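You operate a simulated robot arm through the tools that you are given. There is no shell and no other tool. Be economical: measure what you need, move in short steps, check, and stop when the job is done.

Carry out the task below with a simulated robot arm. There is one attempt and no reset: what you move stays moved.

TASK
Open the paste tin lid.
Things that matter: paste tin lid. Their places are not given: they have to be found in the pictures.

It is judged by the outcome, as a careful person would: the job done as asked, and still so three seconds after it is handed in. It fails if anything else is knocked over, pushed out of place, dropped, spilled or broken.

THE ROBOT
A 7-joint arm with a two-finger parallel gripper, fixed in place. Base frame: the origin is at the foot of the arm, x ahead of it, y to its left, z up. Lengths are in cm, angles in rad, forces in N, time in s.
With the tool pointing down near the work surface it reaches from about 30 to 70 cm from the base axis. Its first joint turns from -1.152 to 1.152 rad. Payload 1.57 kg.
Tool frame: the origin (TCP) lies between the finger pads and is the grasp point; the fingertips stand 3 cm ahead of it; z points along the fingers, y is the line along which they close. The gripper opens to 11 cm. The fingers are 2.4 cm wide and 1.2 cm thick; the gripper's body (4.8 by 11.2 cm) begins 7.8 cm behind the TCP.
Orientation is told as [roll, pitch, yaw] about the base's x, y, z axes, in that order, counted from this pose: with the fingers straight down and closing along the base's y, the tool's x points along the base's -x, its y along +y and its z along -z.

THE INTERFACE
- The arm moves only by the tool nudge_tool. Its argument "rows" is a list of rows, each an object of numbers (a shift or turn left out is 0, a gripper value left out holds the last): "fingers": the finger opening in cm, from 0 to 11; "dx", "dy", "dz": the shift along the tool's x, y, z in cm; "wx", "wy", "wz": the turn, a rotation vector about the tool's x, y, z in rad. In form: [{"fingers": .., "dx": .., "dy": .., "dz": .., "wx": .., "wy": .., "wz": ..}, ...]. A call has 1 to 8 rows; each row shifts and turns the commanded pose from where the row before left it, along the tool's axes as they then stand. A row lasts 0.2 s, in which the tool goes at most 5 cm and 0.15 rad; a call with a longer step from one row to the next is refused whole, and so is a gripper value outside its range. A pose out of reach is approached as far as the arm can. The call stops where the force on the tool passes 40 N (or 10 N more than at its start, if that is more) or the arm is blocked; 0.2 s more then pass. The fingers move at their own pace (about 10.8 cm/s each) and stop on an object; they squeeze with about 41 N. The grip force told is the motor's: it shows also when the fingers shut on nothing. Time passes only in rows, and 0.2 s behind the last, so rows that do not move let the fingers close. It gives the time, the measured TCP pose, the force on the tool (base axes), the opening and the grip force at its end, in the units of the frame above (readings bear some noise).
- Cameras (640 x 400 px; columns grow to the right, rows downward): "scene" is fixed at [17.82, -41.87, 138.65]; the picture's right is [0.51, -0.86, 0.00], its down [-0.63, -0.38, -0.68] and it looks along [0.58, 0.35, -0.74] (base axes); focal length 361 px, centre (320, 200). "wrist" rides on the gripper at [-3.6, 0, -8] in the tool frame; the picture's right is [0.00, -1.00, 0.00], its down [0.97, 0.00, -0.24] and it looks along [0.24, 0.00, 0.97] (tool axes); focal length 218 px, centre (320, 200).
- snapshot(camera): a new picture of that camera. No time passes.
- point_at(camera, pixels): for up to 12 pixels [column, row] of the newest picture of that camera ("zoom" is the newest enlarged one), the place [x, y, z] in the base frame of the surface seen there, good to about 0.2 cm. No time passes.
- inspect(camera, box): a new picture of the part [left, top, right, bottom] of that camera's present view, enlarged. No time passes.
- job_done(): hands the job in; it is judged then, once.

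Work in short steps. Measure before you move; look again where a grasp or a placing could have gone wrong, and mend it. You have 60 turns and 26 pictures in all, the two below and enlarged ones among them. Open the gripper and draw the arm clear of the work before you hand the job in, unless the task says otherwise; then end with one line.

The tools are called after "Request:" as name(argument=value, ...) on one line, values as JSON. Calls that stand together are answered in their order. nudge_tool: Moves the arm, as the interface text tells. Its arguments: {"type":"object","properties":{"rows":{"type":"array","items":{"type":"object","properties":{"fingers":{"type":"number"},"dx":{"type":"number"},"dy":{"type":"number"},"dz":{"type":"number"},"wx":{"type":"number"},"wy":{"type":"number"},"wz":{"type":"number"}}}}},"required":["rows"]} The other tools are called the same way: snapshot (camera) takes a picture; point_at (camera, pixels) gives the place of the surface under pixels of a picture; inspect (camera, box) takes an enlarged picture of a part of a camera's view; job_done () hands the job in.

At the start:

```text
t: 0.0
tool_pos: [39.99, -24.16, 110.78]
ee_rot: [0.0, -0.001, 0.001]
ft_force: [-0.1, 0.0, -0.1]
finger_gap: 11.0
grip_force: 0.0
```

scene: 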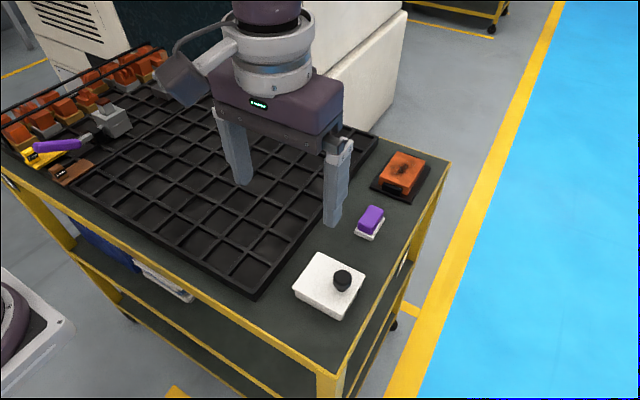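
wrist: 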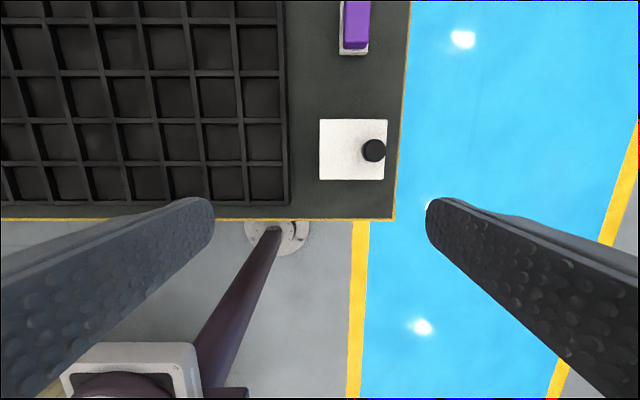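

The white box with a black knob at about (330,285) could be the paste tin. There are also an orange item at (402,173) and a purple one at (370,220). I'll enlarge both areas.

Request:
inspect(camera="scene", box=[270, 230, 400, 330])

Request:
inspect(camera="scene", box=[340, 140, 450, 250])

Request:
inspect(camera="scene", box=[0, 40, 180, 190])

```text
4.00 times, centred on (335, 280) of scene
```

zoom: 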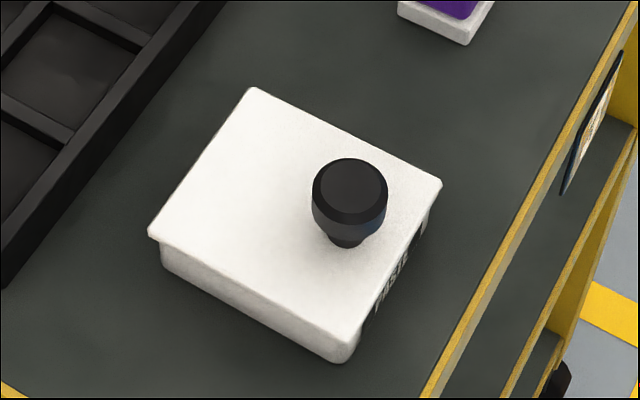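

```text
3.64 times, centred on (395, 195) of scene
```

zoom: 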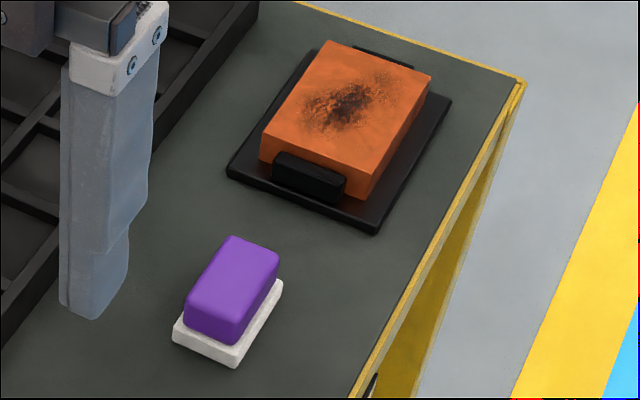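

```text
2.67 times, centred on (90, 115) of scene
```

zoom: 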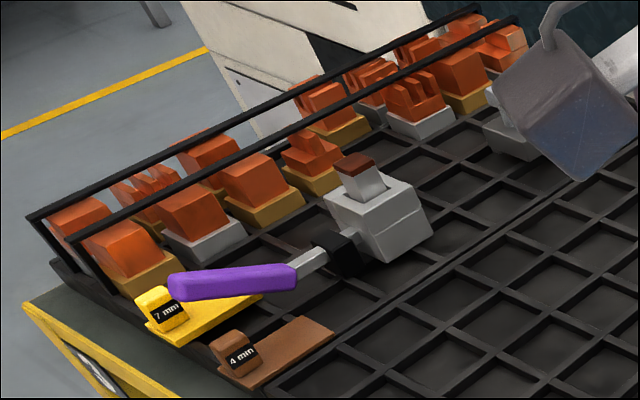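

The white tin carries a "PASTE" label on its -y side, and the knob sits near that edge. I'll measure the lid corners, the knob and the table.

Request:
point_at(camera="scene", pixels=[[318, 254], [363, 276], [341, 317], [295, 288], [342.5, 275], [342, 271], [338, 278], [347, 278], [342, 288], [320, 275], [341, 292], [290, 310]])

Request:
inspect(camera="wrist", box=[290, 90, 420, 200])

```text
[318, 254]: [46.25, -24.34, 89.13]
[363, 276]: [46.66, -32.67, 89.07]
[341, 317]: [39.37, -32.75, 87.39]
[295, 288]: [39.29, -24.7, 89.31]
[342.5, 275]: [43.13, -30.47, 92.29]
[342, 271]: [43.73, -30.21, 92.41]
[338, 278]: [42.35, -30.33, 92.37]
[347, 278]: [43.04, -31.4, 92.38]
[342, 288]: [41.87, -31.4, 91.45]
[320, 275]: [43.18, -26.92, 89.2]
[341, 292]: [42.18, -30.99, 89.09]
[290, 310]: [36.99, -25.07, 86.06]
```

```text
3.64 times, centred on (355, 145) of wrist
```

zoom: 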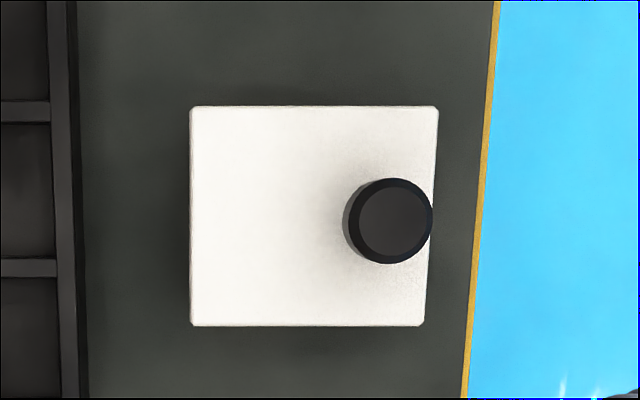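

The tin's lid top is at z≈89.2. The knob is centred near (43.1, -30.6) with its top at 92.4, and the hinge is presumably on the +y edge at y≈-24.4. I'll move above the knob and begin turning the gripper so the fingers close along x, parallel to the hinge.

Request:
nudge_tool(rows=[{"dx": -1.55, "dy": -3.2}, {"dx": -1.55, "dy": -3.2}, {"wz": 0.15}, {"wz": 0.15}, {"wz": 0.15}, {"wz": 0.15}, {"wz": 0.15}, {"wz": 0.15}])

Request:
nudge_tool(rows=[{"wz": 0.15}, {"wz": 0.15}, {"wz": 0.15}, {"wz": 0.15}, {"wz": 0.0708, "fingers": 6}, {}])

Request:
snapshot(camera="wrist")

```text
t: 1.8
tool_pos: [43.08, -30.46, 110.85]
ee_rot: [0.0, -0.001, -0.903]
ft_force: [0.6, -0.6, -0.5]
finger_gap: 11.01
grip_force: 0.1
```

```text
t: 3.2
tool_pos: [43.09, -30.5, 110.8]
ee_rot: [0.001, -0.001, -1.57]
ft_force: [0.0, 0.1, 0.3]
finger_gap: 5.99
grip_force: 0.0
```

```text
19 pictures are left
```

wrist: 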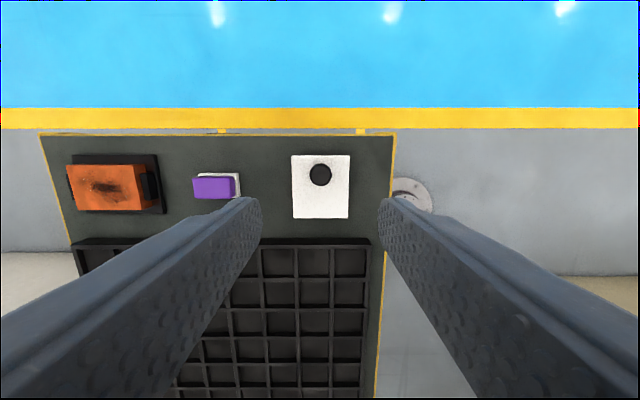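

The gripper is aligned and nothing is near the fingers. I'll confirm the knob's place, then lower so the fingertips stop about 1.2 cm above the lid.

Request:
point_at(camera="wrist", pixels=[[320, 173], [320, 164], [320, 183], [310, 174], [330, 174], [293, 155], [349, 217], [294, 217]])

Request:
nudge_tool(rows=[{"dz": 4}, {"dz": 4}, {"dz": 3}, {"dz": 2}, {"dz": 1}, {}])

Request:
snapshot(camera="wrist")

```text
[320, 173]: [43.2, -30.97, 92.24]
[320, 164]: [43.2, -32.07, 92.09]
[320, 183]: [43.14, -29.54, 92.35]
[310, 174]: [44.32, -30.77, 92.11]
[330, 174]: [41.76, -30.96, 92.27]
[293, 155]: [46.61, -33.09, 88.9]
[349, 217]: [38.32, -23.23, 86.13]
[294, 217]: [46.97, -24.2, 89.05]
```

```text
t: 4.6
tool_pos: [43.11, -30.64, 96.7]
ee_rot: [-0.001, 0.0, -1.569]
ft_force: [-0.2, 0.0, -0.1]
finger_gap: 5.99
grip_force: 0.1
```

```text
18 pictures are left
```

wrist: 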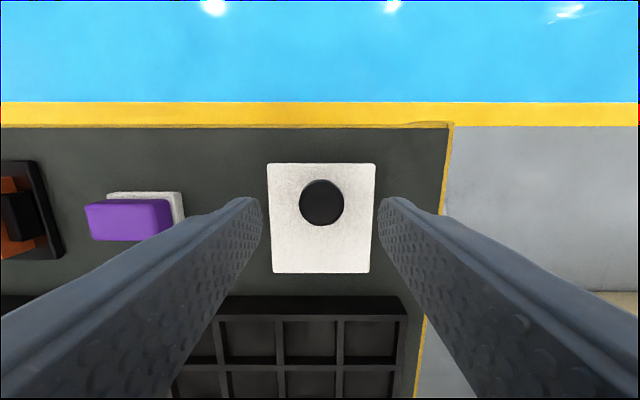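

The knob (at pixel (321,202)) is centred between the fingers. I'll lower 3.4 cm and close on it.

Request:
nudge_tool(rows=[{"dz": 2, "dx": -0.15}, {"dz": 1.4}, {"fingers": 3.5}, {"fingers": 1.5}, {"fingers": 1.5}, {}])

Request:
snapshot(camera="wrist")

```text
t: 6.0
tool_pos: [42.98, -30.75, 93.38]
ee_rot: [-0.003, -0.001, -1.572]
ft_force: [-7.4, 0.2, -5.1]
finger_gap: 2.6
grip_force: 37.1
```

```text
17 pictures are left
```

wrist: 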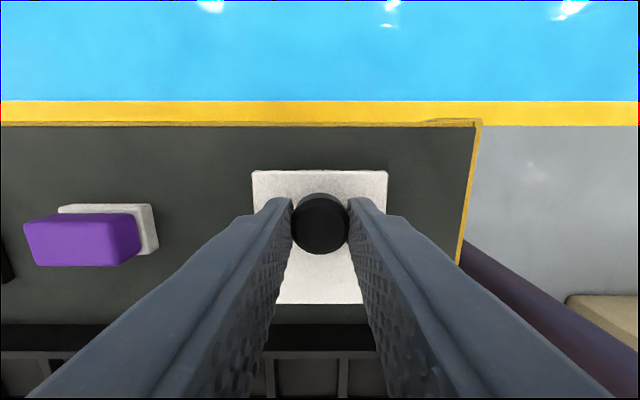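

The knob is gripped (opening 2.6 cm). I'll test the assumed hinge (y≈-24.3, z≈88.9) with a small arc of 0.2 rad and watch the force.

Request:
nudge_tool(rows=[{"dx": 0.235, "dz": -0.317, "wy": -0.05}, {"dx": 0.235, "dz": -0.317, "wy": -0.05}, {"dx": 0.235, "dz": -0.317, "wy": -0.05}, {"dx": 0.235, "dz": -0.317, "wy": -0.05}, {}])

Request:
inspect(camera="scene", box=[250, 200, 410, 330])

```text
t: 7.2
tool_pos: [43.02, -29.58, 94.57]
ee_rot: [-0.002, -0.2, -1.571]
ft_force: [-13.5, 8.6, -2.8]
finger_gap: 2.59
grip_force: 37.3
```

```text
3.08 times, centred on (330, 265) of scene
```

zoom: 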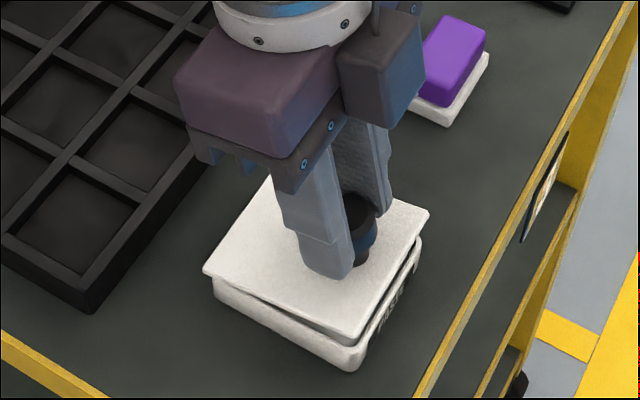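

The lid is lifting and is clearly hinged on the +y edge. I'll continue the arc with small corrections to relieve the side forces (-13.5 N in x, +8.6 N in y).

Request:
nudge_tool(rows=[{"dx": 0.29, "dy": -0.1, "dz": -0.317, "wy": -0.05}, {"dx": 0.29, "dz": -0.317, "wy": -0.05}, {"dx": 0.26, "dz": -0.317, "wy": -0.05}, {"dx": 0.24, "dz": -0.317, "wy": -0.05}, {}])

```text
t: 8.4
tool_pos: [43.09, -28.43, 95.62]
ee_rot: [0.002, -0.401, -1.571]
ft_force: [-9.9, 2.2, 13.4]
finger_gap: 2.6
grip_force: 37.3
```

Forces are moderate, with a slight outward push along the radius. I'll continue the arc with a small outward correction.

Request:
nudge_tool(rows=[{"dx": 0.22, "dy": -0.08, "dz": -0.38, "wy": -0.05}, {"dx": 0.235, "dz": -0.35, "wy": -0.05}, {"dx": 0.235, "dz": -0.317, "wy": -0.05}, {"dx": 0.235, "dz": -0.317, "wy": -0.05}, {}])

```text
t: 9.6
tool_pos: [42.96, -26.85, 96.3]
ee_rot: [0.002, -0.599, -1.569]
ft_force: [9.2, -5.7, -14.6]
finger_gap: 2.6
grip_force: 37.3
```

The forces have flipped sign, so I overcorrected. I'll take half back and continue.

Request:
nudge_tool(rows=[{"dx": 0.235, "dy": 0.06, "dz": -0.26, "wy": -0.05}, {"dx": 0.235, "dz": -0.28, "wy": -0.05}, {"dx": 0.235, "dz": -0.317, "wy": -0.05}, {"dx": 0.235, "dz": -0.317, "wy": -0.05}, {}])

Request:
inspect(camera="scene", box=[230, 180, 410, 330])

```text
t: 10.8
tool_pos: [42.95, -25.53, 96.6]
ee_rot: [-0.001, -0.798, -1.57]
ft_force: [7.5, 12.3, 2.2]
finger_gap: 2.63
grip_force: 36.8
```

```text
2.67 times, centred on (320, 255) of scene
```

zoom: 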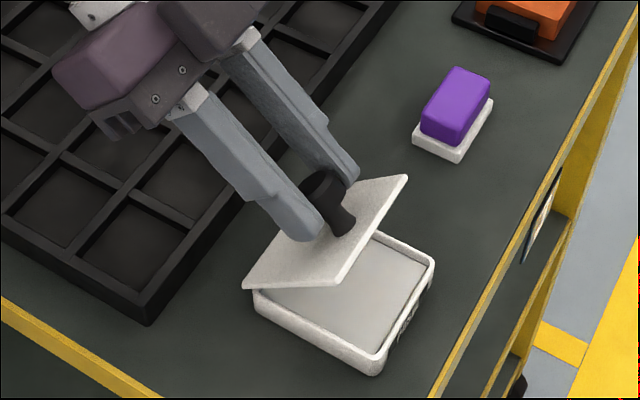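

The lid is open about 45° and tracking well. I'll continue along the arc.

Request:
nudge_tool(rows=[{"dx": 0.26, "dy": 0.04, "dz": -0.32, "wy": -0.05}, {"dx": 0.26, "dz": -0.32, "wy": -0.05}, {"dx": 0.235, "dz": -0.317, "wy": -0.05}, {"dx": 0.235, "dz": -0.317, "wy": -0.05}, {}])

Request:
nudge_tool(rows=[{"dx": 0.235, "dz": -0.317, "wy": -0.05}, {"dx": 0.235, "dz": -0.317, "wy": -0.05}, {"dx": 0.235, "dz": -0.317, "wy": -0.05}, {"dx": 0.235, "dz": -0.317, "wy": -0.05}, {}])

```text
t: 12.0
tool_pos: [42.91, -23.95, 96.76]
ee_rot: [-0.001, -0.999, -1.569]
ft_force: [5.7, 10.6, 0.4]
finger_gap: 2.6
grip_force: 37.0
```

```text
t: 13.2
tool_pos: [42.9, -22.3, 96.51]
ee_rot: [0.0, -1.199, -1.57]
ft_force: [6.6, 2.0, -8.0]
finger_gap: 2.63
grip_force: 36.9
```

The lid is at 69° with low forces. I'll continue toward 92° and then look.

Request:
nudge_tool(rows=[{"dx": 0.235, "dz": -0.29, "wy": -0.05}, {"dx": 0.235, "dz": -0.3, "wy": -0.05}, {"dx": 0.235, "dz": -0.317, "wy": -0.05}, {"dx": 0.235, "dz": -0.317, "wy": -0.05}, {}])

Request:
nudge_tool(rows=[{"dx": 0.235, "dz": -0.317, "wy": -0.05}, {"dx": 0.235, "dz": -0.317, "wy": -0.05}, {"dx": 0.235, "dz": -0.317, "wy": -0.05}, {"dx": 0.235, "dz": -0.317, "wy": -0.05}, {}])

Request:
snapshot(camera="scene")

```text
t: 14.4
tool_pos: [42.97, -20.85, 96.02]
ee_rot: [0.002, -1.397, -1.572]
ft_force: [3.6, 10.6, -1.8]
finger_gap: 2.58
grip_force: 36.7
```

```text
t: 14.9
tool_pos: [43.19, -20.33, 96.35]
ee_rot: [0.044, -1.457, -1.614]
ft_force: [-4.7, 3.3, 8.9]
finger_gap: 2.64
grip_force: 6.2
stopped in row 2: the force on the tool passed its limit (the readings are from after the stop); the commanded pose is now the measured one
```

```text
14 pictures are left
```

scene: 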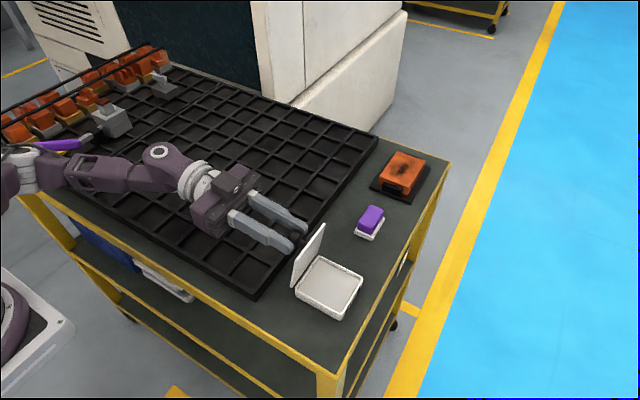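

The move stopped on force with the lid at about 83–85°. I'll look closely to see whether it was the lid's stop or the arm touching the tray.

Request:
inspect(camera="scene", box=[140, 130, 380, 330])

Request:
nudge_tool(rows=[{}])

```text
2.00 times, centred on (260, 230) of scene
```

zoom: 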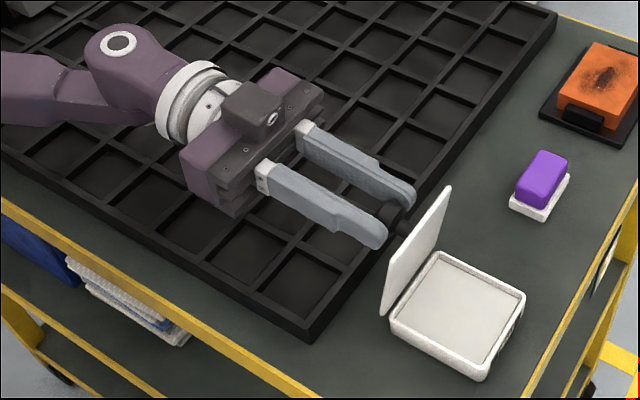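

```text
t: 15.3
tool_pos: [43.02, -20.54, 96.29]
ee_rot: [0.049, -1.456, -1.618]
ft_force: [-6.5, 5.1, 15.3]
finger_gap: 2.63
grip_force: 37.2
```

The lid is at about 84°, short of a safe open angle. I'll measure the lid plane and the low parts of the wrist against the tray to find what is blocking.

Request:
point_at(camera="zoom", pixels=[[447, 190], [440, 235], [395, 305], [385, 300], [425, 215], [130, 118], [60, 125], [190, 190], [225, 210], [118, 42], [200, 215], [120, 150]])

```text
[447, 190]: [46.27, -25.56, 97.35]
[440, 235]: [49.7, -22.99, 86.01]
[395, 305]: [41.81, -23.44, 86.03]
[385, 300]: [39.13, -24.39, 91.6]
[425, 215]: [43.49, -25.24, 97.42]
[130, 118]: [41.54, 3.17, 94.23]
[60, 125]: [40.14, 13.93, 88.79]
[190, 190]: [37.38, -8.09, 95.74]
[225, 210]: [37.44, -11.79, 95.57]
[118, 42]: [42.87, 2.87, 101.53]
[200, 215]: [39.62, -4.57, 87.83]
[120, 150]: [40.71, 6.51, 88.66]
```

The forearm (z≈88.8 near y=14) appears to have reached the tray, so I won't lower it further. I'll swivel the hand upward about the knob while carrying the knob onward along its arc. The round knob can turn between the flat pads.

Request:
nudge_tool(rows=[{"dx": -0.1, "wy": 0.05}, {"dx": -0.1, "wy": 0.05}, {}])

Request:
nudge_tool(rows=[{"dx": 0.06, "dz": -0.32, "wy": 0.04}, {"dx": 0.06, "dz": -0.32, "wy": 0.04}, {}])

Request:
inspect(camera="scene", box=[140, 130, 380, 330])

```text
t: 16.1
tool_pos: [43.01, -20.46, 96.41]
ee_rot: [0.027, -1.355, -1.597]
ft_force: [-1.4, -13.2, 5.6]
finger_gap: 2.65
grip_force: 37.1
```

```text
t: 16.9
tool_pos: [43.01, -19.91, 96.43]
ee_rot: [0.019, -1.275, -1.588]
ft_force: [-0.2, -14.9, -4.8]
finger_gap: 2.62
grip_force: 37.3
```

```text
2.00 times, centred on (260, 230) of scene
```

zoom: 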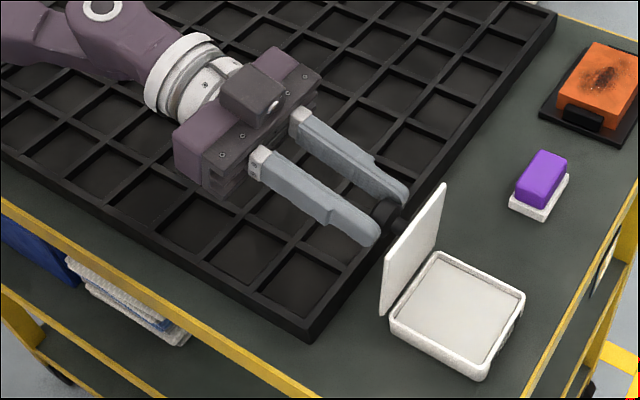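

The swivel works and the lid has moved on with no tray contact. I'll continue the knob's arc with the hand tilt held.

Request:
nudge_tool(rows=[{"dx": 0.2, "dz": -0.34}, {"dx": 0.22, "dz": -0.34}, {"dx": 0.25, "dz": -0.34}, {}])

Request:
inspect(camera="scene", box=[140, 130, 380, 330])

```text
t: 17.9
tool_pos: [42.9, -18.6, 96.2]
ee_rot: [0.02, -1.276, -1.591]
ft_force: [-6.3, -15.1, -0.4]
finger_gap: 2.62
grip_force: 37.2
```

```text
2.00 times, centred on (260, 230) of scene
```

zoom: 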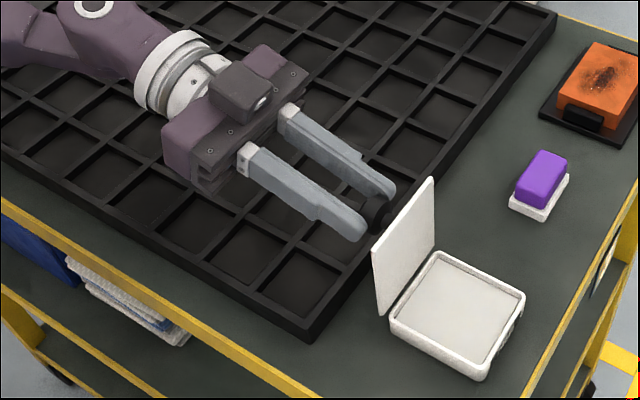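

Request:
point_at(camera="zoom", pixels=[[430, 190], [428, 240], [383, 300], [378, 260], [405, 250], [375, 200], [388, 318]])

```text
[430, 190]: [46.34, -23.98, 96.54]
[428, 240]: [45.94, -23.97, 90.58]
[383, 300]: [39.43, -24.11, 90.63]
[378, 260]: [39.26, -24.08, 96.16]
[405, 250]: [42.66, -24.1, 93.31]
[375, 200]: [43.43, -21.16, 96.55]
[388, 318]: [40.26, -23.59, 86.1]
```

The lid's inner face is now vertical (y≈-24.0 along its whole height), so it is at about 90°. I'll carry it past vertical to about 107°.

Request:
nudge_tool(rows=[{"dx": 0.208, "dz": -0.27}, {"dx": 0.208, "dz": -0.27}, {"dx": 0.23, "dz": -0.245}, {"dx": 0.23, "dz": -0.245}, {"dx": 0.253, "dz": -0.215}, {"dx": 0.253, "dz": -0.215}, {}])

Request:
inspect(camera="scene", box=[140, 130, 380, 330])

```text
t: 19.5
tool_pos: [43.0, -16.93, 95.32]
ee_rot: [0.021, -1.276, -1.59]
ft_force: [-9.5, -25.7, 19.3]
finger_gap: 2.64
grip_force: 37.3
```

```text
2.00 times, centred on (260, 230) of scene
```

zoom: 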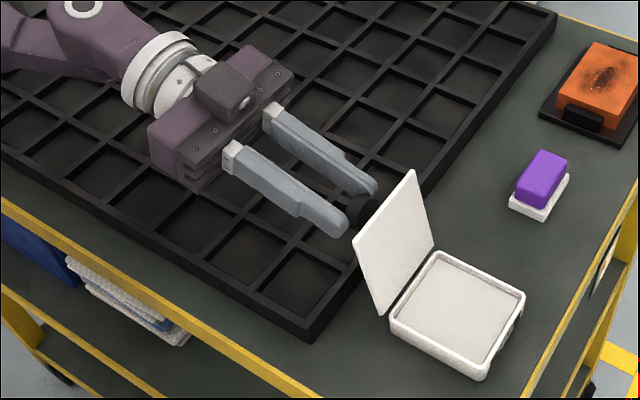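

The lid is well past vertical and the force suggests it is nearing its stop. I'll ease off a little, release the knob and look.

Request:
nudge_tool(rows=[{"dx": -0.1, "dz": 0.1}, {"fingers": 4.5}, {"fingers": 5.5}, {}])

Request:
inspect(camera="scene", box=[140, 130, 380, 330])

```text
t: 20.5
tool_pos: [43.14, -16.92, 95.25]
ee_rot: [0.019, -1.275, -1.588]
ft_force: [-0.5, -0.4, 0.4]
finger_gap: 5.5
grip_force: 0.1
```

```text
2.00 times, centred on (260, 230) of scene
```

zoom: 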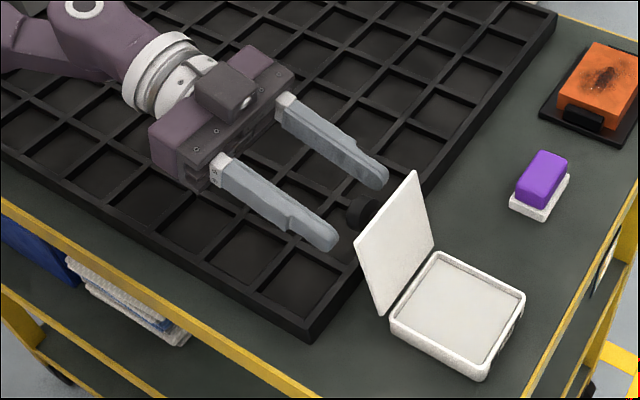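

The lid stays at about 105° after release. I'll draw the hand back along its own axis (up and to +y), then check.

Request:
nudge_tool(rows=[{"dz": -2}, {"dz": -2}, {"dz": -2, "dx": -1}, {"dz": -2, "dx": -3}, {"dx": -4}, {"dx": -4}, {}, {}])

Request:
nudge_tool(rows=[{}, {}, {}, {}, {}, {}, {}, {}])

Request:
snapshot(camera="scene")

```text
t: 22.3
tool_pos: [43.19, -12.77, 109.11]
ee_rot: [0.018, -1.276, -1.584]
ft_force: [0.0, 1.0, -0.2]
finger_gap: 5.51
grip_force: 0.0
```

```text
t: 24.1
tool_pos: [43.06, -12.82, 109.15]
ee_rot: [0.017, -1.276, -1.587]
ft_force: [0.3, 0.3, 0.2]
finger_gap: 5.5
grip_force: 0.1
```

```text
8 pictures are left
```

scene: 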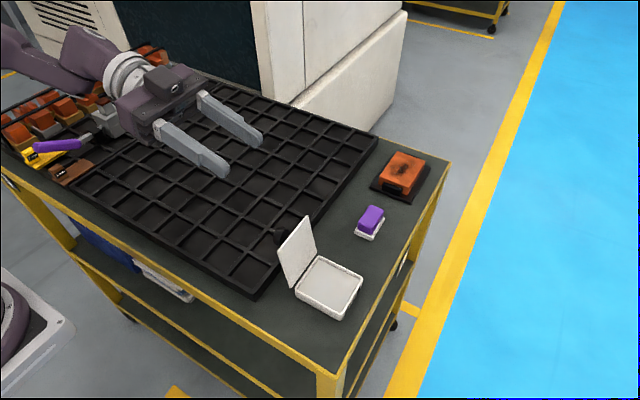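

The lid stands open past vertical, still there about 4 s after release. The tin and the other items are in place and the arm is clear, so I'm handing in.

Request:
job_done()

```text
The job is handed in.
```

The paste tin lid is open at about 105° and stays there on its own. The gripper is open and the arm is clear of the tin; nothing else appears to have moved. At about 84° the arm hit a force stop, probably the forearm on the tray, and I tilted the hand up to finish.
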